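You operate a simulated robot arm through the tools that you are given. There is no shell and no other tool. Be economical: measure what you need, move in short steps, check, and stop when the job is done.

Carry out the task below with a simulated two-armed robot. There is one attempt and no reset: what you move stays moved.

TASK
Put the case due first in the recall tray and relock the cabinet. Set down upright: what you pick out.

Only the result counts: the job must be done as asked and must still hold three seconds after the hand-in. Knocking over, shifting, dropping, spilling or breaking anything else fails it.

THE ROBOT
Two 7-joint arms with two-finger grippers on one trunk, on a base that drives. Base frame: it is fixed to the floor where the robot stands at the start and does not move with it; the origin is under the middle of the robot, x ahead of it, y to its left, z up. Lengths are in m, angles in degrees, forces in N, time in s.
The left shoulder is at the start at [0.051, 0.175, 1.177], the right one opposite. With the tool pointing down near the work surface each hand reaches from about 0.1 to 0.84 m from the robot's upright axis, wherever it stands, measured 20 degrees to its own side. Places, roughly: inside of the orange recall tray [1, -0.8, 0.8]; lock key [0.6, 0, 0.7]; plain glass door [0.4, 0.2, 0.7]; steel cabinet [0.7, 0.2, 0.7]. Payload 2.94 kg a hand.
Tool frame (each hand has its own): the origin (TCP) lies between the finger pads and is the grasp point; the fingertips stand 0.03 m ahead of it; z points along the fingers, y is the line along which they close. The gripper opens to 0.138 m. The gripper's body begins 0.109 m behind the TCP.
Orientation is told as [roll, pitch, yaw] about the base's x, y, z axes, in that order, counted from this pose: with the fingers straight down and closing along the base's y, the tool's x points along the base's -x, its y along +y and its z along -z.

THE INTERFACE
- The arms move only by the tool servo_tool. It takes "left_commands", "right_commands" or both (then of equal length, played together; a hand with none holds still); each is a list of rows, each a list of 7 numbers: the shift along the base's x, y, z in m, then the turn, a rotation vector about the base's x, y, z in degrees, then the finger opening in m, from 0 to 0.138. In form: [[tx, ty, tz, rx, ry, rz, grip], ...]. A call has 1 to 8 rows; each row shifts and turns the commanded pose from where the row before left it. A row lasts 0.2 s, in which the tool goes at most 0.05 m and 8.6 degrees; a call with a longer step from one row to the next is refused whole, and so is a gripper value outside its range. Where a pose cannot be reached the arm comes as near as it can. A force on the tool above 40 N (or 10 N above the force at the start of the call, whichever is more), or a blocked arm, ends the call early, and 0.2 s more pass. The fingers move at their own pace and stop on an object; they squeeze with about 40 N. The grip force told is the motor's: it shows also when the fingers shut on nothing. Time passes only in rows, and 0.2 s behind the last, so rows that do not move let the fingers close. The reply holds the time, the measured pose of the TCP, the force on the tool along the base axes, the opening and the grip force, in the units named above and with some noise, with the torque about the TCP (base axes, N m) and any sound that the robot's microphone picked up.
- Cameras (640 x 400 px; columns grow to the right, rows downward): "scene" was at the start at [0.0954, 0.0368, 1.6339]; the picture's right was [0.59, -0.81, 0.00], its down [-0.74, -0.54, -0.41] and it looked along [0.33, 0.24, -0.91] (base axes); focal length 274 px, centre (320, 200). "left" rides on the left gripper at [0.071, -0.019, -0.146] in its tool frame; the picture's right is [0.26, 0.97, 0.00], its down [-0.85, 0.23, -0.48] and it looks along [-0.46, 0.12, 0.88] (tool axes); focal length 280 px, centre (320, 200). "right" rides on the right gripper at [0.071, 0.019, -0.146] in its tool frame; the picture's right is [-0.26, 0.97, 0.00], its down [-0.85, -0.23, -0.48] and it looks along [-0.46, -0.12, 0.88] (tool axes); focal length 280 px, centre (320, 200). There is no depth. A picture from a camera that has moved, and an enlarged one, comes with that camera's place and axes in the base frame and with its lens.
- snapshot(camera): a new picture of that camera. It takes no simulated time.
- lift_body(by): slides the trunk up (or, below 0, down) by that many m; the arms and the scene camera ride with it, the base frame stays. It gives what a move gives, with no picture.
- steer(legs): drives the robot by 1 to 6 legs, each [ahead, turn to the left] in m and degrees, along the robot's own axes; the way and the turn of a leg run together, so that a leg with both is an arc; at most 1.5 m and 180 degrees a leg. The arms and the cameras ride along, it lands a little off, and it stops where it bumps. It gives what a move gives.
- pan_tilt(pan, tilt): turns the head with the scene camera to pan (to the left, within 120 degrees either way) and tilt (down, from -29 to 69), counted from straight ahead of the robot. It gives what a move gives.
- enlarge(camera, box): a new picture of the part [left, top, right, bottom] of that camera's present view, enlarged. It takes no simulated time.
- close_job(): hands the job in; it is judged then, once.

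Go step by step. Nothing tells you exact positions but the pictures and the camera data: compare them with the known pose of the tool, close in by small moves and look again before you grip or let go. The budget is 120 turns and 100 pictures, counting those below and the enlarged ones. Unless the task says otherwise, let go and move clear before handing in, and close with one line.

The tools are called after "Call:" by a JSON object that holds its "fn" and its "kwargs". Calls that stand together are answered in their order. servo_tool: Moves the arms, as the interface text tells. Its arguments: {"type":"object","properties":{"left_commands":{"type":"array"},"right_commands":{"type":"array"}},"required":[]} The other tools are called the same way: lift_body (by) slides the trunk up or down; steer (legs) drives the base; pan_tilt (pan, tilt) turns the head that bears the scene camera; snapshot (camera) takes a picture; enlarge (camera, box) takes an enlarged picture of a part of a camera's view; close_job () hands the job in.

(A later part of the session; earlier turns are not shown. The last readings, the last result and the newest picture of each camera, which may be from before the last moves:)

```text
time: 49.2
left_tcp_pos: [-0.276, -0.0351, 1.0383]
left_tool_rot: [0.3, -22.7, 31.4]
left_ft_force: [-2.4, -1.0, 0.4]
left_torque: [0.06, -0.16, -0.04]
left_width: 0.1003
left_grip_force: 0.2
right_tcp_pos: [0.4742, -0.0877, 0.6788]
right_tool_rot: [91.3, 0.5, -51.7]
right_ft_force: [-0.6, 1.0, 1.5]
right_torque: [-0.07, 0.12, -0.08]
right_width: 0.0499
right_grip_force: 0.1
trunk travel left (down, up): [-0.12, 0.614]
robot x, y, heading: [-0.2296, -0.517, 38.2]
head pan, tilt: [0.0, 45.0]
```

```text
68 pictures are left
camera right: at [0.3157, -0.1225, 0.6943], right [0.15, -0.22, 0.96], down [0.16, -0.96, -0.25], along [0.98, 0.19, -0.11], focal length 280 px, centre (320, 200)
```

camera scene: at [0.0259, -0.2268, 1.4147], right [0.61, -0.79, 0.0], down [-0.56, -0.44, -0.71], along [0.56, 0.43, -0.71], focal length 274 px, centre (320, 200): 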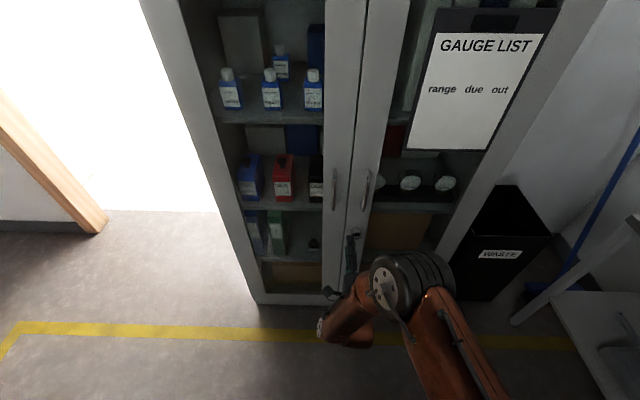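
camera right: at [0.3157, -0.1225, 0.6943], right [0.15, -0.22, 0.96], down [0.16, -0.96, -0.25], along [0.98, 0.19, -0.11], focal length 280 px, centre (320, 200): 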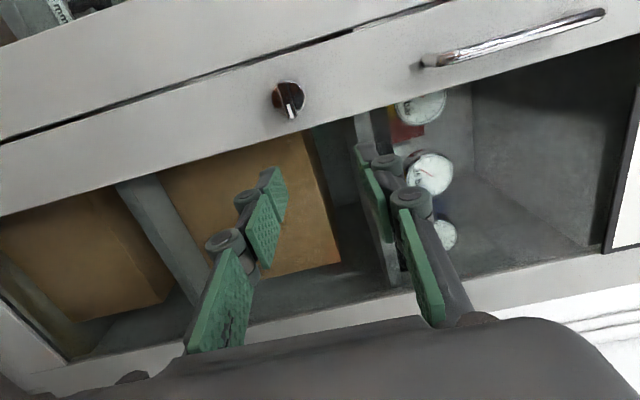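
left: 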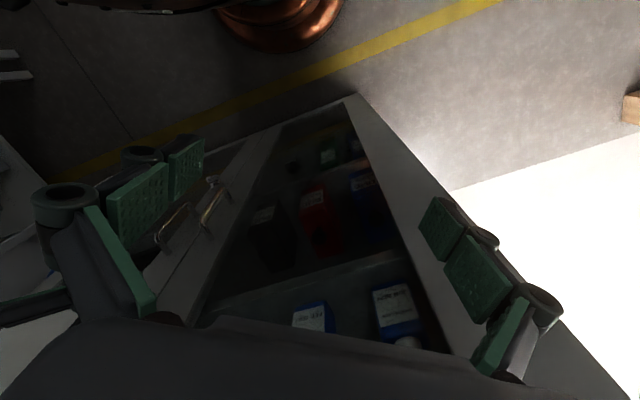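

Call:
{"fn": "servo_tool", "kwargs": {"right_commands": [[-0.024, 0.031, -0.009, 0, 0, 0, 0.05], [0.024, 0.0185, -0.009, 0, 0, 0, 0.05], [0.024, 0.0185, 0, 0, 0, 0, 0.05], [0.017, 0.0135, 0, 0, 0, 0, 0.05], [0, 0, 0, 0, 0, 0, 0.05]]}}

Call:
{"fn": "snapshot", "kwargs": {"camera": "right"}}

```text
time: 50.4
left_tcp_pos: [-0.2711, -0.0317, 1.0362]
left_tool_rot: [0.3, -22.4, 31.4]
left_ft_force: [0.0, 0.7, 0.4]
left_torque: [0.0, 0.02, 0.01]
left_width: 0.1002
left_grip_force: 0.0
right_tcp_pos: [0.5178, -0.0022, 0.6528]
right_tool_rot: [90.9, 0.3, -51.7]
right_ft_force: [0.0, -0.3, -0.3]
right_torque: [0.0, 0.0, 0.0]
right_width: 0.0499
right_grip_force: 0.1
trunk travel left (down, up): [-0.12, 0.614]
robot x, y, heading: [-0.2266, -0.5224, 38.5]
head pan, tilt: [0.0, 45.0]
```

```text
67 pictures are left
camera right: at [0.3592, -0.0374, 0.6704], right [0.15, -0.22, 0.96], down [0.15, -0.96, -0.24], along [0.98, 0.19, -0.11], focal length 280 px, centre (320, 200)
```

right: 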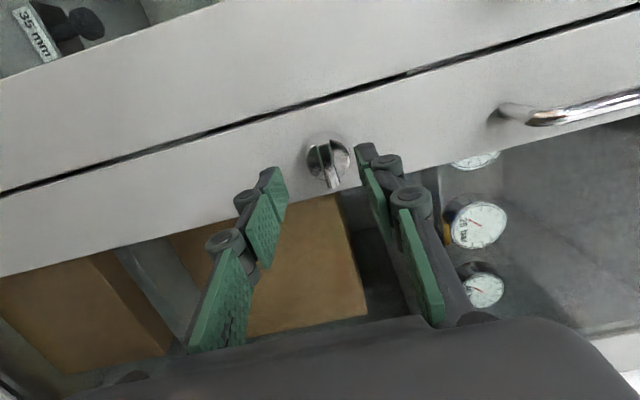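

Well aligned; the bar is 4 cm ahead of the TCP. I raise 8 mm, advance 28 mm and close.

Call:
{"fn": "servo_tool", "kwargs": {"right_commands": [[0.004, 0.001, 0.008, 0, 0, 0, 0.05], [0.01, 0.008, 0, 0, 0, 0, 0.05], [0.01, 0.008, 0, 0, 0, 0, 0.05], [0, 0, 0, 0, 0, 0, 0.05]]}}

Call:
{"fn": "snapshot", "kwargs": {"camera": "right"}}

```text
time: 51.4
left_tcp_pos: [-0.2718, -0.0314, 1.0362]
left_tool_rot: [0.3, -22.4, 31.4]
left_ft_force: [-0.1, -0.4, -0.2]
left_torque: [-0.02, -0.02, 0.04]
left_width: 0.1
left_grip_force: 0.1
right_tcp_pos: [0.5431, 0.0141, 0.6626]
right_tool_rot: [90.9, 0.4, -51.7]
right_ft_force: [0.1, 0.4, 0.1]
right_torque: [0.04, 0.04, 0.02]
right_width: 0.0501
right_grip_force: 0.2
trunk travel left (down, up): [-0.12, 0.614]
robot x, y, heading: [-0.2255, -0.5168, 38.6]
head pan, tilt: [0.0, 45.0]
```

```text
66 pictures are left
camera right: at [0.3837, -0.0216, 0.6797], right [0.15, -0.22, 0.96], down [0.15, -0.96, -0.24], along [0.98, 0.19, -0.11], focal length 280 px, centre (320, 200)
```

right: 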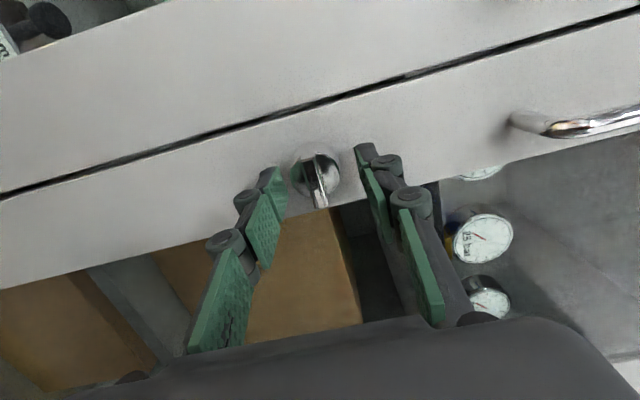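

Call:
{"fn": "servo_tool", "kwargs": {"right_commands": [[0, 0, 0, 0, 0, 0, 0.02], [0, 0, 0, 0, 0, 0, 0.01], [0, 0, 0, 0, 0, 0, 0.0], [0, 0, 0, 0, 0, 0, 0.0]]}}

Call:
{"fn": "snapshot", "kwargs": {"camera": "right"}}

```text
time: 52.4
left_tcp_pos: [-0.2695, -0.0306, 1.0363]
left_tool_rot: [0.3, -22.3, 31.5]
left_ft_force: [-0.1, -0.7, -0.3]
left_torque: [0.03, 0.0, -0.02]
left_width: 0.1
left_grip_force: 0.0
right_tcp_pos: [0.5427, 0.0144, 0.6597]
right_tool_rot: [90.8, 0.4, -51.6]
right_ft_force: [-1.5, 0.3, -11.4]
right_torque: [-0.23, 0.28, -0.55]
right_width: 0.0351
right_grip_force: 44.5
trunk travel left (down, up): [-0.12, 0.614]
robot x, y, heading: [-0.2231, -0.5222, 38.2]
head pan, tilt: [0.0, 45.0]
```

```text
65 pictures are left
camera right: at [0.3836, -0.0217, 0.6773], right [0.16, -0.22, 0.96], down [0.15, -0.96, -0.24], along [0.98, 0.19, -0.12], focal length 280 px, centre (320, 200)
```

right: 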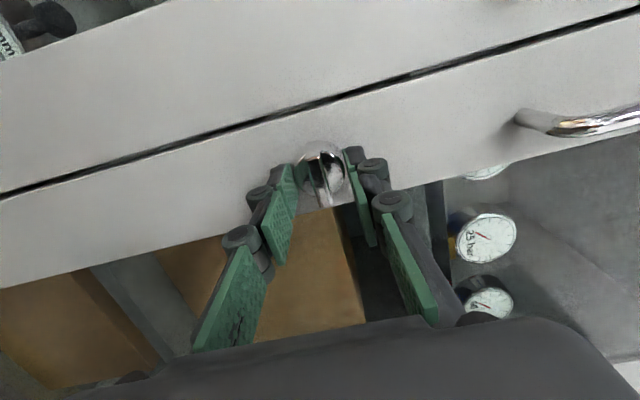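

The fingers met the round collar (35 mm). I open, back off 13 mm and close on the bar alone; the force also says to lower/raise slightly, which the squeeze centres.

Call:
{"fn": "servo_tool", "kwargs": {"right_commands": [[0, 0, 0, 0, 0, 0, 0.045], [0, 0, 0, 0, 0, 0, 0.045], [-0.01, -0.008, -0.003, 0, 0, 0, 0.045], [0, 0, 0, 0, 0, 0, 0.02], [0, 0, 0, 0, 0, 0, 0.0], [0, 0, 0, 0, 0, 0, 0.0], [0, 0, 0, 0, 0, 0, 0.0]]}}

Call:
{"fn": "snapshot", "kwargs": {"camera": "right"}}

```text
time: 54.0
left_tcp_pos: [-0.2722, -0.0313, 1.0365]
left_tool_rot: [0.3, -22.4, 31.4]
left_ft_force: [-0.5, 0.1, 0.3]
left_torque: [-0.02, 0.04, 0.05]
left_width: 0.1001
left_grip_force: 0.0
right_tcp_pos: [0.5329, 0.0057, 0.6602]
right_tool_rot: [90.7, 0.5, -51.7]
right_ft_force: [-1.4, 0.2, -2.9]
right_torque: [-0.08, 0.04, -0.26]
right_width: 0.0098
right_grip_force: 37.1
trunk travel left (down, up): [-0.12, 0.614]
robot x, y, heading: [-0.2287, -0.5207, 38.3]
head pan, tilt: [0.0, 45.0]
```

```text
64 pictures are left
camera right: at [0.3728, -0.0297, 0.6768], right [0.16, -0.22, 0.96], down [0.15, -0.96, -0.24], along [0.98, 0.19, -0.12], focal length 280 px, centre (320, 200)
```

right: 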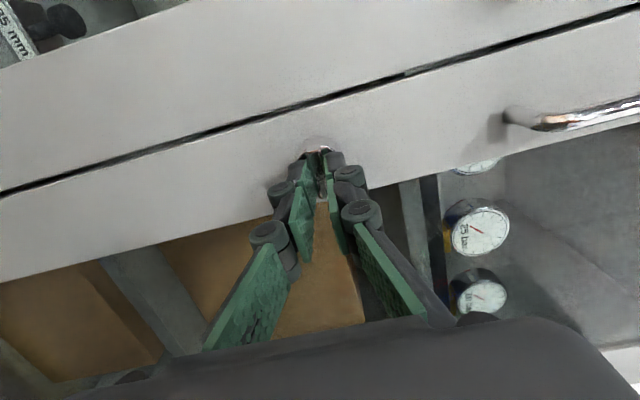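

I hold the bar (9.8 mm). I try turning it counter-clockwise about the lock's axis, watching the torque.

Call:
{"fn": "servo_tool", "kwargs": {"right_commands": [[0, 0, 0, -6.3, -4.93, 0, 0], [0, 0, 0, -6.3, -4.93, 0, 0], [0, 0, 0, -6.3, -4.93, 0, 0]]}}

```text
time: 54.8
left_tcp_pos: [-0.2718, -0.03, 1.0358]
left_tool_rot: [0.3, -22.4, 31.4]
left_ft_force: [-0.3, 0.0, -0.1]
left_torque: [0.01, 0.01, -0.02]
left_width: 0.1002
left_grip_force: 0.1
right_tcp_pos: [0.5317, 0.0049, 0.6598]
right_tool_rot: [90.8, -23.7, -51.6]
right_ft_force: [0.8, 2.1, -1.3]
right_torque: [-0.25, 0.32, 0.63]
right_width: 0.0099
right_grip_force: 37.3
trunk travel left (down, up): [-0.12, 0.614]
robot x, y, heading: [-0.2286, -0.5172, 38.3]
head pan, tilt: [0.0, 45.0]
```

Call:
{"fn": "servo_tool", "kwargs": {"right_commands": [[0, 0, 0, -6.3, -4.93, 0, 0], [0, 0, 0, -6.3, -4.93, 0, 0], [0, 0, 0, -6.3, -4.93, 0, 0], [0, 0, 0, -6.3, -4.93, 0, 0]]}}

Call:
{"fn": "snapshot", "kwargs": {"camera": "right"}}

```text
time: 55.8
left_tcp_pos: [-0.2711, -0.0302, 1.0363]
left_tool_rot: [0.3, -22.4, 31.4]
left_ft_force: [-0.2, -0.1, 0.3]
left_torque: [0.01, -0.01, 0.0]
left_width: 0.1003
left_grip_force: 0.0
right_tcp_pos: [0.5323, 0.006, 0.6602]
right_tool_rot: [90.7, -55.7, -51.4]
right_ft_force: [-0.9, 3.3, 3.1]
right_torque: [-0.44, 0.61, 0.54]
right_width: 0.0099
right_grip_force: 37.4
trunk travel left (down, up): [-0.12, 0.614]
robot x, y, heading: [-0.2244, -0.5189, 38.3]
head pan, tilt: [0.0, 45.0]
```

```text
63 pictures are left
camera right: at [0.3832, -0.0427, 0.6114], right [-0.41, 0.5, 0.76], down [0.05, -0.82, 0.57], along [0.91, 0.27, 0.31], focal length 280 px, centre (320, 200)
```

right: 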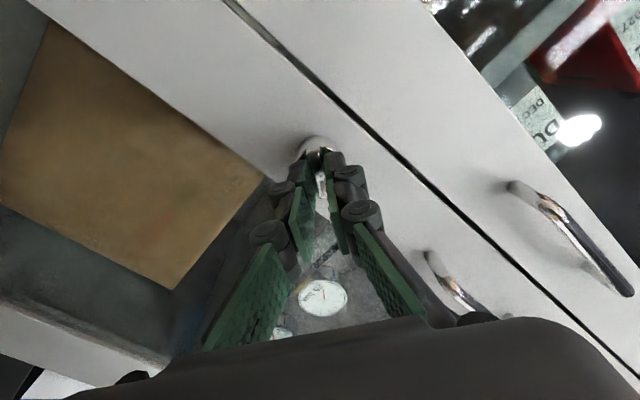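

It turns freely with the fingers. I carry on to a full quarter turn.

Call:
{"fn": "servo_tool", "kwargs": {"right_commands": [[0, 0, 0, -6.3, -4.93, 0, 0], [0, 0, 0, -6.3, -4.93, 0, 0], [0, 0, 0, -6.3, -4.93, 0, 0], [0, 0, 0, -6.3, -4.93, 0, 0]]}}

```text
time: 56.8
left_tcp_pos: [-0.2724, -0.0322, 1.0367]
left_tool_rot: [0.2, -22.4, 31.3]
left_ft_force: [-0.1, -0.1, -0.7]
left_torque: [0.05, 0.03, 0.0]
left_width: 0.1
left_grip_force: 0.2
right_tcp_pos: [0.5322, 0.007, 0.6593]
right_tool_rot: [86.2, -87.7, -47.1]
right_ft_force: [-4.6, 5.1, 7.4]
right_torque: [-0.46, 0.67, 0.1]
right_width: 0.0098
right_grip_force: 37.6
trunk travel left (down, up): [-0.12, 0.614]
robot x, y, heading: [-0.2252, -0.5193, 38.4]
head pan, tilt: [0.0, 45.0]
```

Call:
{"fn": "servo_tool", "kwargs": {"right_commands": [[0, 0, 0, -3.9, -3.1, 0, 0], [0, 0, 0, 0, 0, 0, 0]]}}

Call:
{"fn": "servo_tool", "kwargs": {"right_commands": [[0, 0, 0, 0, 0, 0, 0.04], [0, 0, 0, 0, 0, 0, 0.05], [-0.024, -0.019, 0, 0, 0, 0, 0.05], [-0.024, -0.019, 0, 0, 0, 0, 0.05]]}}

Call:
{"fn": "snapshot", "kwargs": {"camera": "right"}}

```text
time: 57.4
left_tcp_pos: [-0.2718, -0.0318, 1.0365]
left_tool_rot: [0.5, -22.5, 31.5]
left_ft_force: [-0.9, -0.3, -1.0]
left_torque: [-0.01, -0.01, 0.02]
left_width: 0.0998
left_grip_force: 0.1
right_tcp_pos: [0.5319, 0.0062, 0.6607]
right_tool_rot: [-85.7, -87.4, 124.6]
right_ft_force: [-6.1, 5.1, 7.8]
right_torque: [-0.34, 0.46, 0.04]
right_width: 0.0098
right_grip_force: 37.5
trunk travel left (down, up): [-0.12, 0.614]
robot x, y, heading: [-0.2264, -0.5196, 38.3]
head pan, tilt: [0.0, 45.0]
```

```text
time: 58.4
left_tcp_pos: [-0.2711, -0.0315, 1.0368]
left_tool_rot: [0.4, -22.4, 31.4]
left_ft_force: [-0.3, 0.1, -0.3]
left_torque: [-0.03, -0.04, -0.02]
left_width: 0.1001
left_grip_force: 0.1
right_tcp_pos: [0.4827, -0.0316, 0.6595]
right_tool_rot: [-83.4, -87.4, 122.3]
right_ft_force: [-0.3, -0.8, 0.3]
right_torque: [-0.02, 0.01, 0.02]
right_width: 0.0499
right_grip_force: 0.1
trunk travel left (down, up): [-0.12, 0.614]
robot x, y, heading: [-0.23, -0.5207, 38.5]
head pan, tilt: [0.0, 45.0]
```

```text
62 pictures are left
camera right: at [0.358, -0.1117, 0.5876], right [-0.61, 0.76, 0.22], down [-0.25, -0.45, 0.86], along [0.75, 0.47, 0.46], focal length 280 px, centre (320, 200)
```

right: 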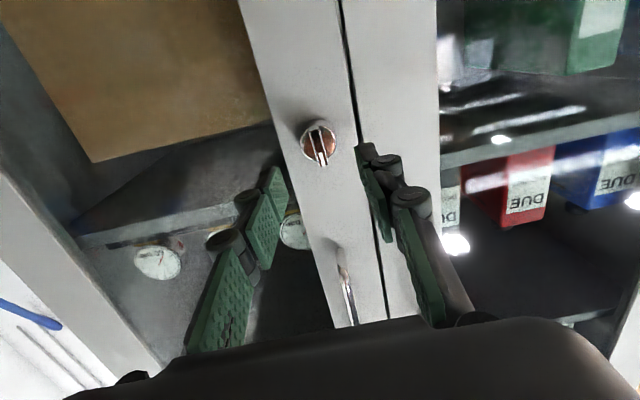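

The key now stands upright (turned 90° counter-clockwise). I retract the right hand and bring the left hand forward, levelling it towards the left door's handle.

Call:
{"fn": "servo_tool", "kwargs": {"left_commands": [[0.044, -0.003, -0.012, 0, 0, 0, 0.06], [0.044, -0.003, -0.012, 0, 0, 0, 0.06], [0.044, -0.003, -0.012, 0, 0, 0, 0.06], [0.044, -0.003, -0.012, 4.9, -6.3, 0, 0.06], [0.044, -0.003, -0.012, 4.9, -6.3, 0, 0.06], [0.044, -0.003, -0.012, 4.9, -6.3, 0, 0.06], [0.044, -0.003, -0.012, 4.9, -6.3, 0, 0.06], [0.044, -0.003, -0.012, 4.9, -6.3, 0, 0.06]], "right_commands": [[-0.03, -0.024, 0, 0, 0, 0, 0.06], [-0.03, -0.024, 0, 0, 0, 0, 0.06], [-0.03, -0.024, 0, 0, 0, 0, 0.06], [0, 0, 0, 0, 0, 0, 0.06], [0, 0, 0, 0, 0, 0, 0.06], [0, 0, 0, 0, 0, 0, 0.06], [0, 0, 0, 0, 0, 0, 0.06], [0, 0, 0, 0, 0, 0, 0.06]]}}

Call:
{"fn": "servo_tool", "kwargs": {"left_commands": [[0.03, 0.01, 0, 4.9, -6.3, 0, 0.06], [0.03, 0.01, 0, 4.9, -6.3, 0, 0.06], [0.02, 0.015, 0, 4.9, -6.3, 0, 0.06], [0, 0, 0, 3, -3.9, 0, 0.06]]}}

Call:
{"fn": "snapshot", "kwargs": {"camera": "left"}}

```text
time: 60.4
left_tcp_pos: [0.0891, -0.0619, 0.9838]
left_tool_rot: [11.1, -67.3, 21.7]
left_ft_force: [0.5, 0.7, -0.2]
left_torque: [0.01, 0.02, -0.06]
left_width: 0.06
left_grip_force: 0.1
left hand out of reach, approached as far as the arm can: row 8
right_tcp_pos: [0.3971, -0.1008, 0.6569]
right_tool_rot: [-79.7, -87.4, 118.6]
right_ft_force: [-0.1, 1.5, -0.2]
right_torque: [0.02, 0.01, -0.06]
right_width: 0.0599
right_grip_force: 0.0
trunk travel left (down, up): [-0.12, 0.614]
robot x, y, heading: [-0.2254, -0.5194, 38.5]
head pan, tilt: [0.0, 45.0]
stopped in row 8 (left hand): the arm was blocked; the commanded pose is now the measured one
```

```text
time: 61.4
left_tcp_pos: [0.1739, -0.0188, 0.994]
left_tool_rot: [106.1, -83.3, -71.8]
left_ft_force: [0.4, 0.0, -0.3]
left_torque: [-0.01, -0.02, -0.03]
left_width: 0.0601
left_grip_force: 0.0
left hand out of reach, approached as far as the arm can: row 1, 4
right_tcp_pos: [0.395, -0.101, 0.6585]
right_tool_rot: [-84.1, -87.5, 123.1]
right_ft_force: [-0.6, -0.1, 0.3]
right_torque: [-0.03, -0.03, -0.01]
right_width: 0.06
right_grip_force: 0.0
trunk travel left (down, up): [-0.12, 0.614]
robot x, y, heading: [-0.2282, -0.5219, 38.5]
head pan, tilt: [0.0, 45.0]
```

```text
61 pictures are left
camera left: at [0.0615, -0.1083, 0.9172], right [-0.55, 0.82, -0.15], down [-0.49, -0.17, 0.85], along [0.67, 0.55, 0.5], focal length 280 px, centre (320, 200)
```

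left: 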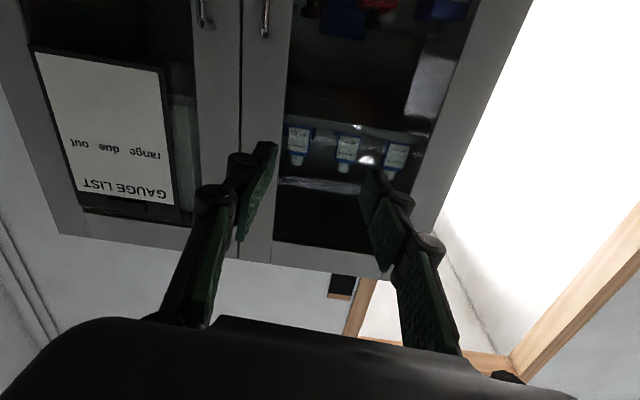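

Left hand is nearly level, pointing at the cabinet; the handle is about 0.33 m ahead, 0.11 m right, 0.11 m lower. I line up and approach.

Call:
{"fn": "servo_tool", "kwargs": {"left_commands": [[0.0174, -0.0223, -0.0285, 0, 0, 2, 0.06], [0.0174, -0.0223, -0.0285, 0, 0, 2, 0.06], [0.0174, -0.0223, -0.0285, 0, 0, 0, 0.06], [0.0174, -0.0223, -0.0285, 0, 0, 0, 0.06], [0.035, 0.027, 0, 0, 0, 0, 0.06], [0.035, 0.027, 0, 0, 0, 0, 0.06], [0.035, 0.027, 0, 0, 0, 0, 0.06], [0.035, 0.027, 0, 0, 0, 0, 0.06]]}}

Call:
{"fn": "snapshot", "kwargs": {"camera": "left"}}

Call:
{"fn": "snapshot", "kwargs": {"camera": "scene"}}

```text
time: 63.2
left_tcp_pos: [0.2899, 0.1013, 0.9901]
left_tool_rot: [101.0, -83.6, -62.8]
left_ft_force: [0.3, 1.2, 0.5]
left_torque: [0.0, 0.0, 0.02]
left_width: 0.0602
left_grip_force: 0.0
left hand out of reach, approached as far as the arm can: row 1, 2, 3, 4, 5, 6, 7, 8
right_tcp_pos: [0.3964, -0.1018, 0.6589]
right_tool_rot: [-82.6, -87.5, 121.5]
right_ft_force: [0.5, 0.8, 0.4]
right_torque: [0.03, -0.02, 0.0]
right_width: 0.06
right_grip_force: 0.1
trunk travel left (down, up): [-0.12, 0.614]
robot x, y, heading: [-0.2274, -0.52, 38.5]
head pan, tilt: [0.0, 45.0]
```

```text
60 pictures are left
camera left: at [0.1838, 0.0046, 0.9144], right [-0.61, 0.78, -0.15], down [-0.47, -0.2, 0.86], along [0.64, 0.59, 0.49], focal length 280 px, centre (320, 200)
```

left: 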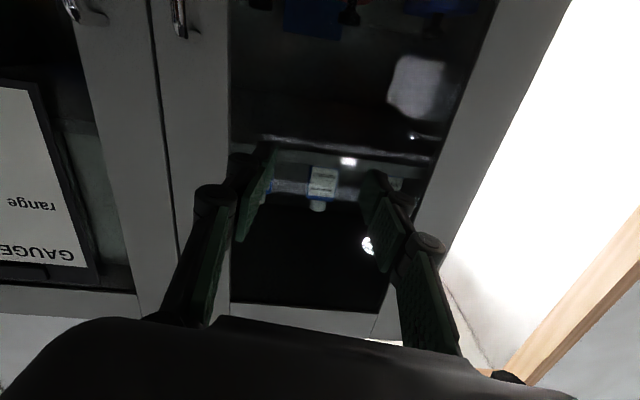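

```text
59 pictures are left
camera scene: at [0.0132, -0.3269, 1.4146], right [0.62, -0.78, 0.0], down [-0.55, -0.44, -0.71], along [0.55, 0.44, -0.71], focal length 274 px, centre (320, 200)
```

scene: 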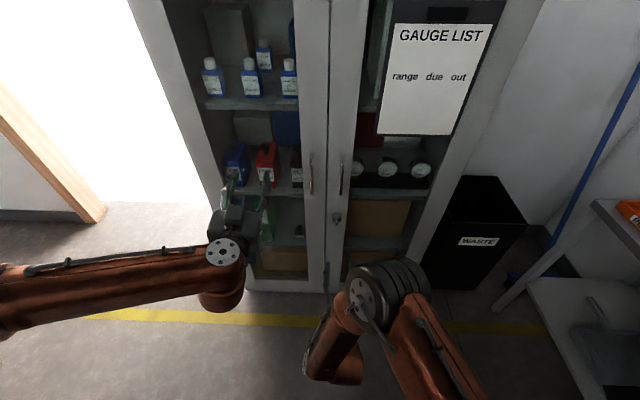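

The left arm is limited here, so the right hand will pull the handle instead. I withdraw the left hand out of the door's swing and raise the right hand towards the handle.

Call:
{"fn": "servo_tool", "kwargs": {"left_commands": [[-0.034, -0.0265, 0, 0, 0, 0, 0.06], [-0.034, -0.0265, 0, 0, 0, 0, 0.06], [-0.034, -0.0265, 0, 0, 0, 0, 0.06], [-0.034, -0.0265, 0, 0, 0, 0, 0.06], [-0.034, -0.0265, 0, 0, 0, 0, 0.06], [-0.034, -0.0265, 0, 0, 0, 0, 0.06]], "right_commands": [[0, 0, 0.036, 0, 0, 0, 0.06], [0, 0, 0.036, 0, 0, 0, 0.06], [-0.0185, 0.0236, 0.036, 0, 0, 0, 0.06], [-0.0185, 0.0236, 0.036, 0, 0, 0, 0.06], [-0.0185, 0.0236, 0.036, 0, 0, 0, 0.06], [0, 0, 0.036, 0, 0, 0, 0.06]]}}

Call:
{"fn": "snapshot", "kwargs": {"camera": "right"}}

```text
time: 64.6
left_tcp_pos: [0.1578, -0.0134, 1.0063]
left_tool_rot: [105.1, -83.3, -66.8]
left_ft_force: [-0.7, -1.0, -0.3]
left_torque: [-0.04, 0.0, 0.0]
left_width: 0.0599
left_grip_force: 0.1
left hand out of reach, approached as far as the arm can: row 4, 5, 6
right_tcp_pos: [0.341, -0.0335, 0.877]
right_tool_rot: [-84.1, -87.6, 123.0]
right_ft_force: [-0.1, -0.9, -0.3]
right_torque: [0.0, 0.01, 0.02]
right_width: 0.0602
right_grip_force: 0.0
trunk travel left (down, up): [-0.12, 0.614]
robot x, y, heading: [-0.2294, -0.5226, 38.5]
head pan, tilt: [0.0, 45.0]
```

```text
58 pictures are left
camera right: at [0.2163, -0.1136, 0.8058], right [-0.61, 0.76, 0.22], down [-0.25, -0.45, 0.86], along [0.75, 0.47, 0.46], focal length 280 px, centre (320, 200)
```

right: 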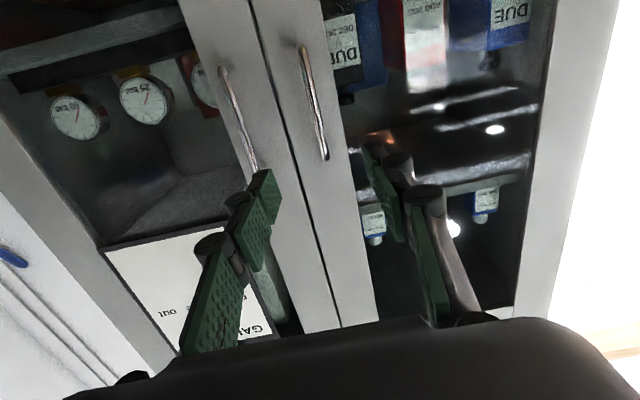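

The handle lies straight ahead, 0.20 m. I advance.

Call:
{"fn": "servo_tool", "kwargs": {"right_commands": [[0.0335, 0.026, -0.003, 0, 0, 0, 0.06], [0.0335, 0.026, -0.003, 0, 0, 0, 0.06], [0.0335, 0.026, -0.003, 0, 0, 0, 0.06], [0.028, 0.022, -0.003, 0, 0, 0, 0.06], [0, 0, 0, 0, 0, 0, 0.06]]}}

Call:
{"fn": "snapshot", "kwargs": {"camera": "right"}}

```text
time: 65.8
left_tcp_pos: [0.1577, -0.0104, 1.0041]
left_tool_rot: [105.0, -83.4, -66.5]
left_ft_force: [-0.2, -1.2, -0.1]
left_torque: [0.01, 0.01, 0.02]
left_width: 0.0598
left_grip_force: 0.0
right_tcp_pos: [0.47, 0.0687, 0.8646]
right_tool_rot: [-83.8, -87.5, 122.8]
right_ft_force: [-0.3, -0.5, 0.2]
right_torque: [-0.04, 0.03, -0.01]
right_width: 0.0599
right_grip_force: 0.1
trunk travel left (down, up): [-0.12, 0.614]
robot x, y, heading: [-0.2235, -0.5201, 38.4]
head pan, tilt: [0.0, 45.0]
```

```text
57 pictures are left
camera right: at [0.3459, -0.0115, 0.7923], right [-0.61, 0.76, 0.22], down [-0.25, -0.45, 0.86], along [0.75, 0.47, 0.46], focal length 280 px, centre (320, 200)
```

right: 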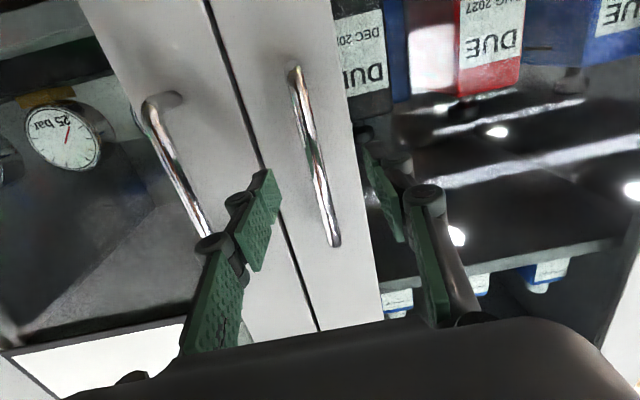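

The handle is between the fingers. I advance 32 mm and close.

Call:
{"fn": "servo_tool", "kwargs": {"right_commands": [[0.0125, 0.0098, 0, 0, 0, 0, 0.06], [0.0125, 0.0098, 0, 0, 0, 0, 0.06], [0, 0, 0, 0, 0, 0, 0.03], [0, 0, 0, 0, 0, 0, 0.01], [0, 0, 0, 0, 0, 0, 0.0], [0, 0, 0, 0, 0, 0, 0.0]]}}

Call:
{"fn": "snapshot", "kwargs": {"camera": "right"}}

```text
time: 67.2
left_tcp_pos: [0.1569, -0.0107, 1.0035]
left_tool_rot: [104.5, -83.5, -66.3]
left_ft_force: [0.1, -0.2, -0.9]
left_torque: [0.0, -0.03, 0.0]
left_width: 0.0599
left_grip_force: 0.2
right_tcp_pos: [0.4946, 0.0859, 0.8618]
right_tool_rot: [-82.7, -87.7, 121.6]
right_ft_force: [1.9, -1.5, -0.6]
right_torque: [0.59, 0.3, -0.03]
right_width: 0.011
right_grip_force: 29.9
trunk travel left (down, up): [-0.12, 0.614]
robot x, y, heading: [-0.2281, -0.5214, 38.2]
head pan, tilt: [0.0, 45.0]
```

```text
56 pictures are left
camera right: at [0.3704, 0.0068, 0.7907], right [-0.61, 0.76, 0.22], down [-0.24, -0.45, 0.86], along [0.75, 0.47, 0.46], focal length 280 px, centre (320, 200)
```

right: 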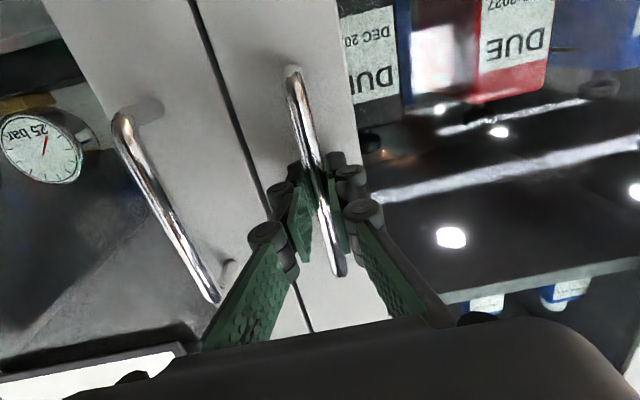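

The handle is gripped. I pull the door open along its arc a little and check.

Call:
{"fn": "servo_tool", "kwargs": {"right_commands": [[-0.019, -0.0093, 0, 0, 0, -1.5, 0], [-0.0185, -0.0093, 0, 0, 0, -1.5, 0], [-0.02, -0.007, 0, 0, 0, -2, 0], [-0.0195, -0.0068, 0, 0, 0, -2, 0]]}}

Call:
{"fn": "snapshot", "kwargs": {"camera": "scene"}}

```text
time: 68.2
left_tcp_pos: [0.1588, -0.0101, 1.0041]
left_tool_rot: [104.9, -83.6, -66.3]
left_ft_force: [0.1, -0.2, -0.3]
left_torque: [-0.02, -0.02, -0.02]
left_width: 0.0601
left_grip_force: 0.0
right_tcp_pos: [0.419, 0.0523, 0.8617]
right_tool_rot: [-78.4, -87.4, 110.2]
right_ft_force: [5.2, -18.1, -9.1]
right_torque: [0.7, 0.61, 0.03]
right_width: 0.0112
right_grip_force: 38.2
trunk travel left (down, up): [-0.12, 0.614]
robot x, y, heading: [-0.225, -0.5167, 38.3]
head pan, tilt: [0.0, 45.0]
```

```text
55 pictures are left
camera scene: at [0.015, -0.3295, 1.4146], right [0.62, -0.78, 0.0], down [-0.56, -0.44, -0.71], along [0.55, 0.44, -0.71], focal length 274 px, centre (320, 200)
```

scene: 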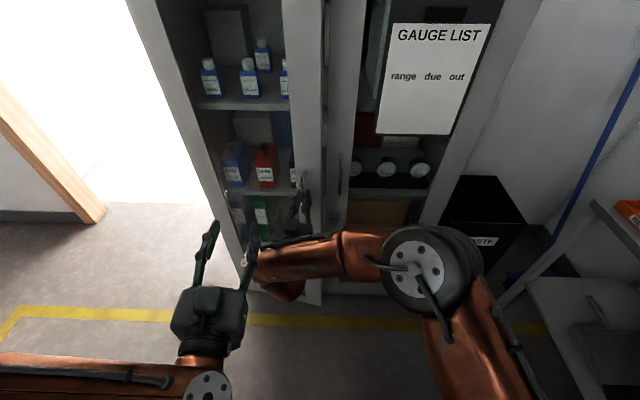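

The door swings. A side force of ~18 N says my arc is a bit tight; I correct and pull on to ~30°.

Call:
{"fn": "servo_tool", "kwargs": {"right_commands": [[-0.019, -0.008, 0, 0, 0, -2, 0], [-0.0195, -0.007, 0, 0, 0, -2, 0], [-0.021, -0.004, 0, 0, 0, -2, 0], [-0.021, -0.003, 0, 0, 0, -2, 0]]}}

Call:
{"fn": "snapshot", "kwargs": {"camera": "scene"}}

```text
time: 69.0
left_tcp_pos: [0.1551, -0.0065, 1.0078]
left_tool_rot: [110.8, -83.7, -71.4]
left_ft_force: [-9.0, 10.5, 9.4]
left_torque: [-0.37, 0.28, -0.97]
left_width: 0.0536
left_grip_force: 0.1
right_tcp_pos: [0.3695, 0.0399, 0.8624]
right_tool_rot: [-83.3, -87.3, 110.7]
right_ft_force: [-1.4, 6.5, 3.2]
right_torque: [0.49, 0.94, 0.14]
right_width: 0.0109
right_grip_force: 37.9
trunk travel left (down, up): [-0.12, 0.614]
robot x, y, heading: [-0.2242, -0.5215, 38.5]
head pan, tilt: [0.0, 45.0]
stopped in row 3 (left hand): the force on the tool passed its limit at 68 N (the readings are from after the stop); the commanded pose is now the measured one
```

```text
54 pictures are left
camera scene: at [0.0127, -0.3265, 1.4149], right [0.62, -0.78, 0.0], down [-0.55, -0.44, -0.71], along [0.55, 0.44, -0.71], focal length 274 px, centre (320, 200)
```

scene: 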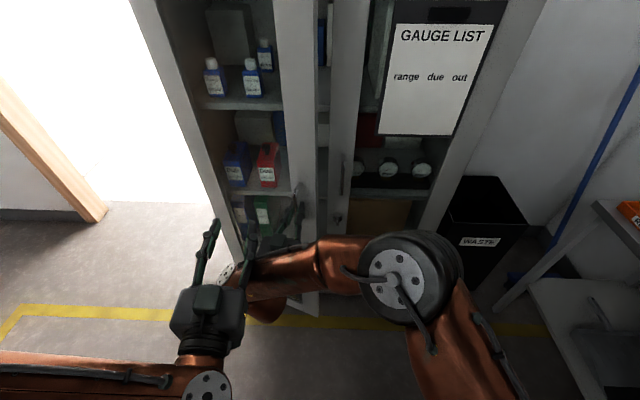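

The left finger touched the right wrist. I move the left hand clear, to the left and up.

Call:
{"fn": "servo_tool", "kwargs": {"left_commands": [[-0.025, 0.032, 0.02, 0, 0, 0, 0.06], [-0.025, 0.032, 0.02, 0, 0, 0, 0.06], [-0.03, 0.025, 0.02, 0, 0, 0, 0.06], [-0.03, 0.025, 0.02, 0, 0, 0, 0.06], [-0.03, 0.015, 0.02, 0, 0, 0, 0.06], [-0.03, 0.015, 0.02, 0, 0, 0, 0.06]]}}

Call:
{"fn": "snapshot", "kwargs": {"camera": "scene"}}

```text
time: 70.4
left_tcp_pos: [-0.0005, 0.1263, 1.1195]
left_tool_rot: [108.9, -83.6, -69.8]
left_ft_force: [-0.5, -0.8, 0.1]
left_torque: [0.0, 0.02, 0.01]
left_width: 0.0597
left_grip_force: 0.0
left hand out of reach, approached as far as the arm can: row 1
right_tcp_pos: [0.3693, 0.0406, 0.8629]
right_tool_rot: [-83.8, -87.3, 111.0]
right_ft_force: [0.0, 3.1, -2.2]
right_torque: [0.65, 0.6, -0.04]
right_width: 0.0113
right_grip_force: 38.1
trunk travel left (down, up): [-0.12, 0.614]
robot x, y, heading: [-0.2284, -0.5197, 38.3]
head pan, tilt: [0.0, 45.0]
```

```text
53 pictures are left
camera scene: at [0.0128, -0.3257, 1.4145], right [0.62, -0.78, 0.0], down [-0.55, -0.44, -0.71], along [0.55, 0.44, -0.71], focal length 274 px, centre (320, 200)
```

scene: 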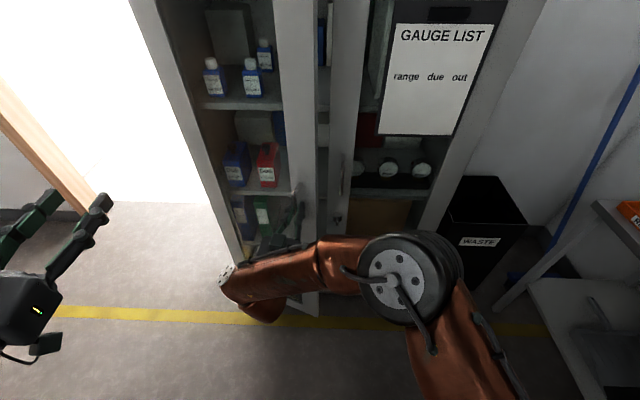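

Clear now. From the measured arc, the hinge is at the cabinet's left front corner and the handle radius is 0.36 m. I pull on to about 50°.

Call:
{"fn": "servo_tool", "kwargs": {"right_commands": [[-0.022, -0.002, 0, 0, 0, -3, 0], [-0.022, -0.002, 0, 0, 0, -3, 0], [-0.022, 0.0006, 0, 0, 0, -3, 0], [-0.022, 0.0006, 0, 0, 0, -3, 0], [-0.0217, 0.0033, 0, 0, 0, -3, 0], [-0.0217, 0.0033, 0, 0, 0, -3, 0], [-0.0217, 0.0059, 0, 0, 0, -3, 0], [-0.0217, 0.0059, 0, 0, 0, -3, 0]]}}

Call:
{"fn": "snapshot", "kwargs": {"camera": "scene"}}

```text
time: 72.2
left_tcp_pos: [-0.0022, 0.1239, 1.1213]
left_tool_rot: [109.8, -83.5, -70.7]
left_ft_force: [0.4, 0.1, -0.4]
left_torque: [-0.02, 0.02, 0.0]
left_width: 0.0598
left_grip_force: 0.1
right_tcp_pos: [0.1903, 0.0526, 0.8613]
right_tool_rot: [-83.3, -87.3, 86.3]
right_ft_force: [-10.1, -31.0, -9.1]
right_torque: [0.93, 0.01, -0.06]
right_width: 0.0114
right_grip_force: 37.9
trunk travel left (down, up): [-0.12, 0.614]
robot x, y, heading: [-0.2302, -0.5195, 38.6]
head pan, tilt: [0.0, 45.0]
```

```text
52 pictures are left
camera scene: at [0.0113, -0.3288, 1.4152], right [0.62, -0.78, 0.0], down [-0.55, -0.44, -0.71], along [0.55, 0.44, -0.71], focal length 274 px, centre (320, 200)
```

scene: 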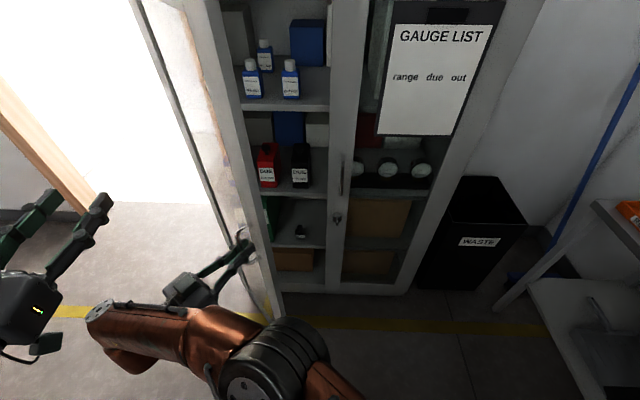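

The door is open about 50°, with red and black cases now unobstructed. I pull it somewhat further.

Call:
{"fn": "servo_tool", "kwargs": {"right_commands": [[-0.0235, 0.004, 0, 0, 0, -3, 0], [-0.0235, 0.006, 0, 0, 0, -3, 0], [-0.0213, 0.0083, 0, 0, 0, -3, 0], [-0.0213, 0.0093, 0, 0, 0, -3, 0], [-0.019, 0.012, 0, 0, 0, -3, 0]]}}

Call:
{"fn": "snapshot", "kwargs": {"camera": "scene"}}

```text
time: 73.4
left_tcp_pos: [-0.0013, 0.1293, 1.1193]
left_tool_rot: [108.3, -83.6, -69.3]
left_ft_force: [0.1, 0.3, 0.5]
left_torque: [0.02, -0.01, 0.0]
left_width: 0.0602
left_grip_force: 0.0
right_tcp_pos: [0.1587, 0.0643, 0.8615]
right_tool_rot: [-85.4, -87.5, 84.0]
right_ft_force: [7.7, 20.1, 2.1]
right_torque: [0.97, 0.89, 0.02]
right_width: 0.011
right_grip_force: 38.6
right hand out of reach, approached as far as the arm can: row 2, 3, 4, 5
trunk travel left (down, up): [-0.12, 0.614]
robot x, y, heading: [-0.2245, -0.5229, 38.6]
head pan, tilt: [0.0, 45.0]
```

```text
51 pictures are left
camera scene: at [0.0132, -0.3234, 1.4143], right [0.62, -0.78, 0.0], down [-0.55, -0.44, -0.71], along [0.55, 0.44, -0.71], focal length 274 px, centre (320, 200)
```

scene: 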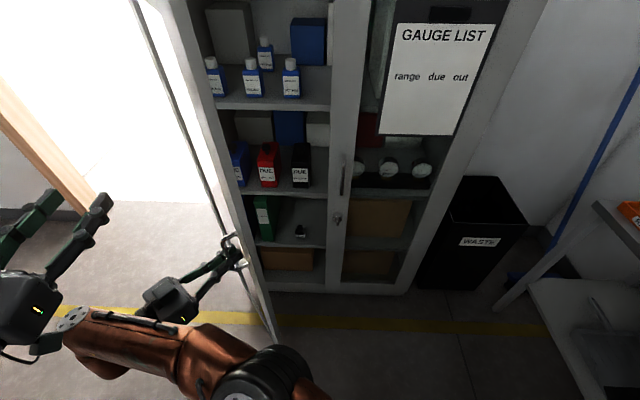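

The door is ~55° open. I release the handle, withdraw, and will push it wider from the inner side.

Call:
{"fn": "servo_tool", "kwargs": {"right_commands": [[0, 0, 0, 0, 0, 0, 0.06], [0, 0, 0, 0, 0, 0, 0.06], [-0.035, -0.004, 0, 0, 0, 0, 0.06], [-0.035, -0.004, 0, 0, 0, 0, 0.06], [-0.01, -0.035, 0, 0, 0, 8, 0.03], [0.01, -0.045, 0, 0, 0, 8, 0.0], [0.02, -0.045, 0, 0, 0, 8, 0.0], [0.03, -0.035, 0, 0, 0, 8, 0.0]]}}

Call:
{"fn": "snapshot", "kwargs": {"camera": "scene"}}

```text
time: 74.7
left_tcp_pos: [0.0074, 0.1342, 1.1161]
left_tool_rot: [103.5, -83.7, -64.4]
left_ft_force: [-0.3, 0.4, 0.4]
left_torque: [-0.02, 0.0, -0.05]
left_width: 0.06
left_grip_force: 0.1
right_tcp_pos: [0.1614, 0.0232, 0.8627]
right_tool_rot: [-75.6, -88.0, 85.9]
right_ft_force: [-0.8, -0.8, -0.7]
right_torque: [0.02, -0.13, 0.1]
right_width: 0.0276
right_grip_force: 0.7
right hand out of reach, approached as far as the arm can: row 3, 4
trunk travel left (down, up): [-0.12, 0.614]
robot x, y, heading: [-0.2276, -0.5225, 38.5]
head pan, tilt: [0.0, 45.0]
stopped in row 6 (right hand): the force on the tool passed its limit at 105 N (the readings are from after the stop); the commanded pose is now the measured one
```

```text
50 pictures are left
camera scene: at [0.0287, -0.3076, 1.4119], right [0.63, -0.78, 0.0], down [-0.56, -0.45, -0.69], along [0.54, 0.43, -0.72], focal length 274 px, centre (320, 200)
```

scene: 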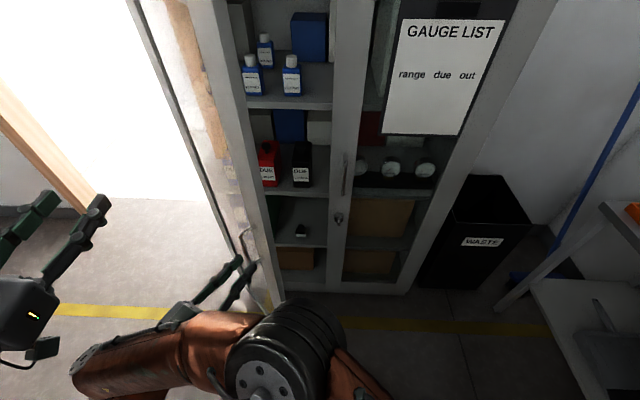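

The arm cannot fold back further and nudged the door. I drive back 0.2 m to free the hand from the door.

Call:
{"fn": "steer", "kwargs": {"legs": [[-0.2, 0]]}}

Call:
{"fn": "snapshot", "kwargs": {"camera": "scene"}}

```text
time: 76.0
left_tcp_pos: [-0.101, 0.0462, 1.1112]
left_tool_rot: [103.7, -83.1, -64.3]
left_ft_force: [-4.1, -2.7, -0.8]
left_torque: [0.07, -0.01, -0.06]
left_width: 0.0602
left_grip_force: 0.1
right_tcp_pos: [0.0545, -0.0658, 0.8661]
right_tool_rot: [-98.7, -88.2, 108.5]
right_ft_force: [-0.1, -2.5, 1.2]
right_torque: [0.0, 0.07, 0.21]
right_width: 0.0
right_grip_force: 28.4
trunk travel left (down, up): [-0.12, 0.614]
robot x, y, heading: [-0.3304, -0.6031, 38.9]
head pan, tilt: [0.0, 45.0]
stopped in leg 1: the robot was blocked; the commanded pose is now the measured one
```

```text
49 pictures are left
camera scene: at [-0.022, -0.3519, 1.4017], right [0.63, -0.78, 0.0], down [-0.59, -0.47, -0.66], along [0.52, 0.41, -0.75], focal length 274 px, centre (320, 200)
```

scene: 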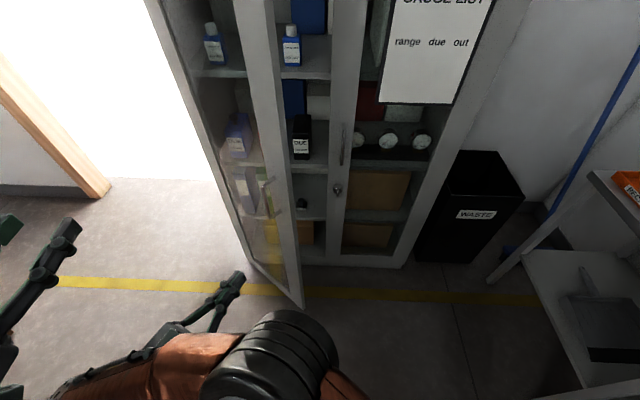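

The robot was stopped by something behind. I look over both shoulders.

Call:
{"fn": "pan_tilt", "kwargs": {"pan": -120, "tilt": 50}}

Call:
{"fn": "snapshot", "kwargs": {"camera": "scene"}}

Call:
{"fn": "pan_tilt", "kwargs": {"pan": 120, "tilt": 50}}

Call:
{"fn": "snapshot", "kwargs": {"camera": "scene"}}

```text
time: 78.0
left_tcp_pos: [-0.1343, 0.0198, 1.1288]
left_tool_rot: [121.5, -82.4, -82.2]
left_ft_force: [-0.4, 0.7, -1.6]
left_torque: [0.04, -0.07, -0.01]
left_width: 0.0599
left_grip_force: 0.0
right_tcp_pos: [0.0278, -0.0883, 0.8832]
right_tool_rot: [-162.8, -87.6, 172.5]
right_ft_force: [-0.7, 0.8, -0.7]
right_torque: [0.0, 0.04, -0.1]
right_width: 0.0
right_grip_force: 28.7
trunk travel left (down, up): [-0.12, 0.614]
robot x, y, heading: [-0.3291, -0.6001, 38.8]
head pan, tilt: [-120.0, 50.0]
```

```text
48 pictures are left
camera scene: at [-0.138, -0.5305, 1.4069], right [-0.99, -0.15, 0.01], down [-0.12, 0.75, -0.65], along [0.09, -0.64, -0.76], focal length 274 px, centre (320, 200)
```

scene: 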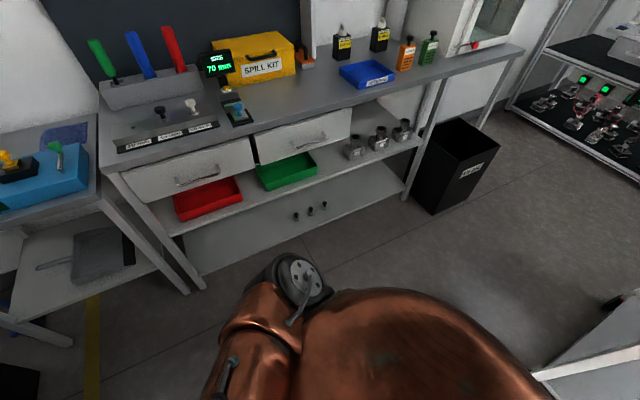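

```text
time: 81.4
left_tcp_pos: [-0.1407, 0.0154, 1.1307]
left_tool_rot: [123.9, -82.2, -84.4]
left_ft_force: [0.0, 0.5, -0.4]
left_torque: [0.0, 0.0, 0.02]
left_width: 0.0602
left_grip_force: 0.0
right_tcp_pos: [0.026, -0.0898, 0.8864]
right_tool_rot: [-167.4, -87.5, 177.3]
right_ft_force: [-0.3, 0.7, 0.7]
right_torque: [0.02, 0.02, 0.02]
right_width: 0.0
right_grip_force: 28.4
trunk travel left (down, up): [-0.12, 0.614]
robot x, y, heading: [-0.3344, -0.5998, 38.8]
head pan, tilt: [120.0, 50.0]
```

```text
47 pictures are left
camera scene: at [-0.2288, -0.4326, 1.4078], right [0.36, 0.93, 0.0], down [0.71, -0.28, -0.64], along [-0.6, 0.23, -0.77], focal length 274 px, centre (320, 200)
```

scene: 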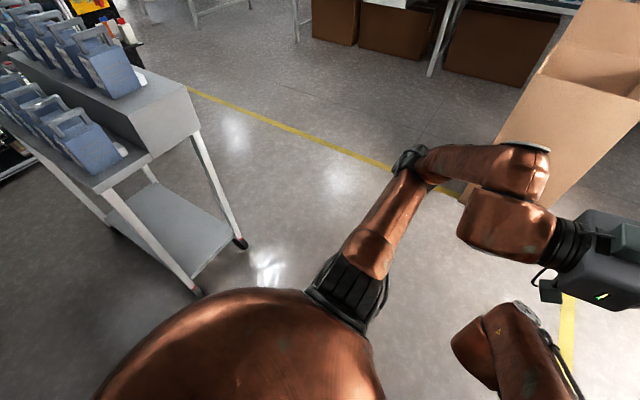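

Nothing was pushed behind; the hand had only snagged the door edge, swinging it back to ~40°. I turn the right hand straight, move it to the inner (right) side of the door edge, and clear the left hand further left.

Call:
{"fn": "pan_tilt", "kwargs": {"pan": 0, "tilt": 40}}

Call:
{"fn": "servo_tool", "kwargs": {"right_commands": [[0.026, -0.033, 0, 0, 0, 7, 0], [0.026, -0.033, 0, 0, 0, 7, 0], [0.026, -0.033, 0, 0, 0, 7, 0], [0.026, -0.033, 0, 0, 0, 7, 0], [0, 0, 0, 0, 0, 0, 0]], "left_commands": [[-0.025, 0.032, 0, 0, 0, 0, 0.06], [-0.025, 0.032, 0, 0, 0, 0, 0.06], [-0.025, 0.032, 0, 0, 0, 0, 0.06], [-0.025, 0.032, 0, 0, 0, 0, 0.06], [0, 0, 0, 0, 0, 0, 0.06]]}}

Call:
{"fn": "snapshot", "kwargs": {"camera": "scene"}}

```text
time: 83.4
left_tcp_pos: [-0.1403, 0.015, 1.1316]
left_tool_rot: [123.9, -82.2, -84.4]
left_ft_force: [0.6, 1.0, 0.7]
left_torque: [-0.01, 0.02, 0.04]
left_width: 0.0599
left_grip_force: 0.1
right_tcp_pos: [0.0243, -0.0895, 0.8851]
right_tool_rot: [-167.3, -87.5, 177.4]
right_ft_force: [-0.4, -0.1, -0.1]
right_torque: [-0.01, -0.01, -0.03]
right_width: 0.0
right_grip_force: 28.4
trunk travel left (down, up): [-0.12, 0.614]
robot x, y, heading: [-0.3356, -0.6066, 38.7]
head pan, tilt: [0.0, 40.0]
```

```text
time: 84.6
left_tcp_pos: [-0.2397, 0.1423, 1.1292]
left_tool_rot: [123.7, -82.2, -84.0]
left_ft_force: [-0.5, -0.1, -0.3]
left_torque: [0.02, -0.06, 0.0]
left_width: 0.06
left_grip_force: 0.0
right_tcp_pos: [0.1288, -0.2186, 0.885]
right_tool_rot: [-167.5, -87.5, -154.4]
right_ft_force: [-0.4, 1.4, -0.6]
right_torque: [0.03, -0.05, -0.06]
right_width: 0.0
right_grip_force: 28.9
trunk travel left (down, up): [-0.12, 0.614]
robot x, y, heading: [-0.3341, -0.6041, 38.5]
head pan, tilt: [0.0, 40.0]
```

```text
46 pictures are left
camera scene: at [-0.0899, -0.4054, 1.4213], right [0.63, -0.78, 0.0], down [-0.5, -0.4, -0.76], along [0.6, 0.48, -0.64], focal length 274 px, centre (320, 200)
```

scene: 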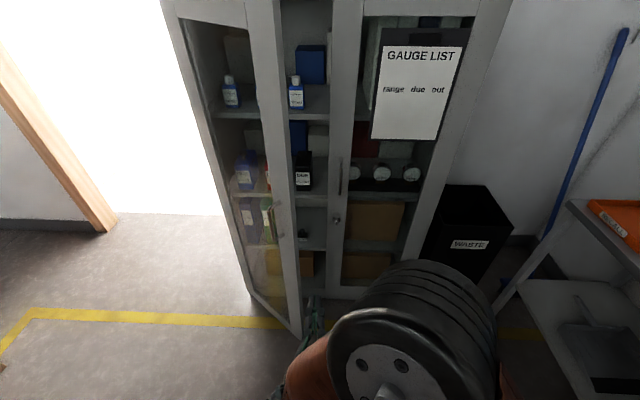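

The fingers now stand just right of the door's edge. I shift a bit more right and drive forward 0.27 m.

Call:
{"fn": "servo_tool", "kwargs": {"right_commands": [[0.022, -0.028, 0, 0, 0, 0, 0], [0.012, -0.015, 0, 0, 0, 0, 0]]}}

Call:
{"fn": "steer", "kwargs": {"legs": [[0.27, 0]]}}

Call:
{"fn": "snapshot", "kwargs": {"camera": "scene"}}

```text
time: 85.2
left_tcp_pos: [-0.2408, 0.1413, 1.1313]
left_tool_rot: [123.8, -82.1, -84.3]
left_ft_force: [-0.4, 0.3, -0.5]
left_torque: [-0.01, -0.01, 0.02]
left_width: 0.0599
left_grip_force: 0.0
right_tcp_pos: [0.1629, -0.2645, 0.885]
right_tool_rot: [-168.8, -87.5, -153.1]
right_ft_force: [-0.7, 0.4, 0.5]
right_torque: [0.0, 0.0, 0.0]
right_width: 0.0003
right_grip_force: 28.5
trunk travel left (down, up): [-0.12, 0.614]
robot x, y, heading: [-0.3355, -0.6037, 39.0]
head pan, tilt: [0.0, 40.0]
```

```text
time: 87.1
left_tcp_pos: [-0.0294, 0.3102, 1.13]
left_tool_rot: [123.7, -82.3, -84.2]
left_ft_force: [0.0, 0.3, -0.1]
left_torque: [0.0, 0.0, -0.03]
left_width: 0.0599
left_grip_force: 0.1
right_tcp_pos: [0.3733, -0.0958, 0.8843]
right_tool_rot: [-167.3, -87.6, -154.7]
right_ft_force: [0.3, 0.9, -0.3]
right_torque: [0.02, -0.01, -0.01]
right_width: 0.0
right_grip_force: 28.5
trunk travel left (down, up): [-0.12, 0.614]
robot x, y, heading: [-0.1229, -0.4341, 38.9]
head pan, tilt: [0.0, 40.0]
```

```text
45 pictures are left
camera scene: at [0.1203, -0.2389, 1.4217], right [0.62, -0.78, 0.0], down [-0.5, -0.4, -0.77], along [0.6, 0.48, -0.64], focal length 274 px, centre (320, 200)
```

scene: 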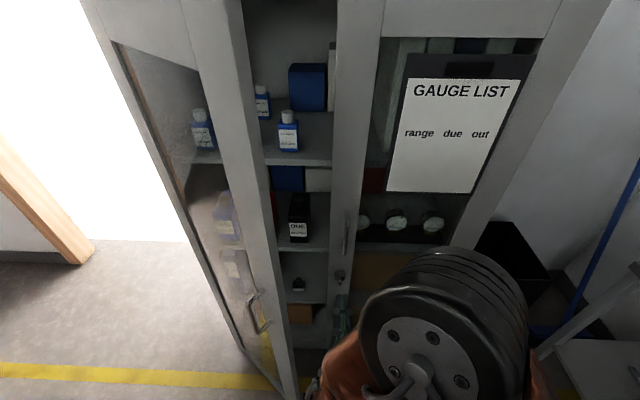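

Hand is inside the door's edge. I sweep left to push the door wide.

Call:
{"fn": "servo_tool", "kwargs": {"right_commands": [[0.02, 0.016, 0, 0, 0, 0, 0], [-0.0277, 0.0355, 0, 0, 0, 0, 0], [-0.0277, 0.0355, 0, 0, 0, 0, 0], [-0.0277, 0.0355, 0, 0, 0, 0, 0], [-0.0277, 0.0355, 0, 0, 0, 0, 0], [-0.0277, 0.0355, 0, 0, 0, 0, 0], [-0.0277, 0.0355, 0, 0, 0, 0, 0]]}}

Call:
{"fn": "snapshot", "kwargs": {"camera": "scene"}}

```text
time: 88.0
left_tcp_pos: [-0.0286, 0.3108, 1.1305]
left_tool_rot: [123.6, -82.3, -84.3]
left_ft_force: [-0.2, 0.8, -0.9]
left_torque: [0.0, -0.1, -0.03]
left_width: 0.0597
left_grip_force: 0.1
right_tcp_pos: [0.3342, -0.0042, 0.8857]
right_tool_rot: [-156.6, -87.5, -166.6]
right_ft_force: [1.0, -0.5, 0.3]
right_torque: [0.02, -0.03, -0.03]
right_width: 0.0
right_grip_force: 28.4
trunk travel left (down, up): [-0.12, 0.614]
robot x, y, heading: [-0.1243, -0.4357, 38.8]
head pan, tilt: [0.0, 40.0]
stopped in row 4 (right hand): the force on the tool passed its limit at 59 N (the readings are from after the stop); the commanded pose is now the measured one
```

```text
44 pictures are left
camera scene: at [0.1203, -0.2387, 1.4217], right [0.62, -0.78, 0.0], down [-0.5, -0.4, -0.77], along [0.6, 0.48, -0.64], focal length 274 px, centre (320, 200)
```

scene: 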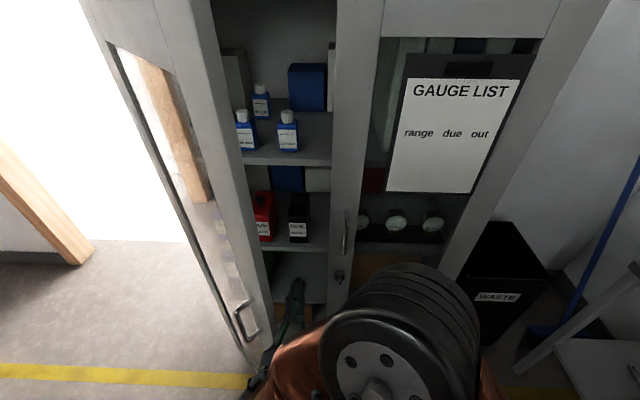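

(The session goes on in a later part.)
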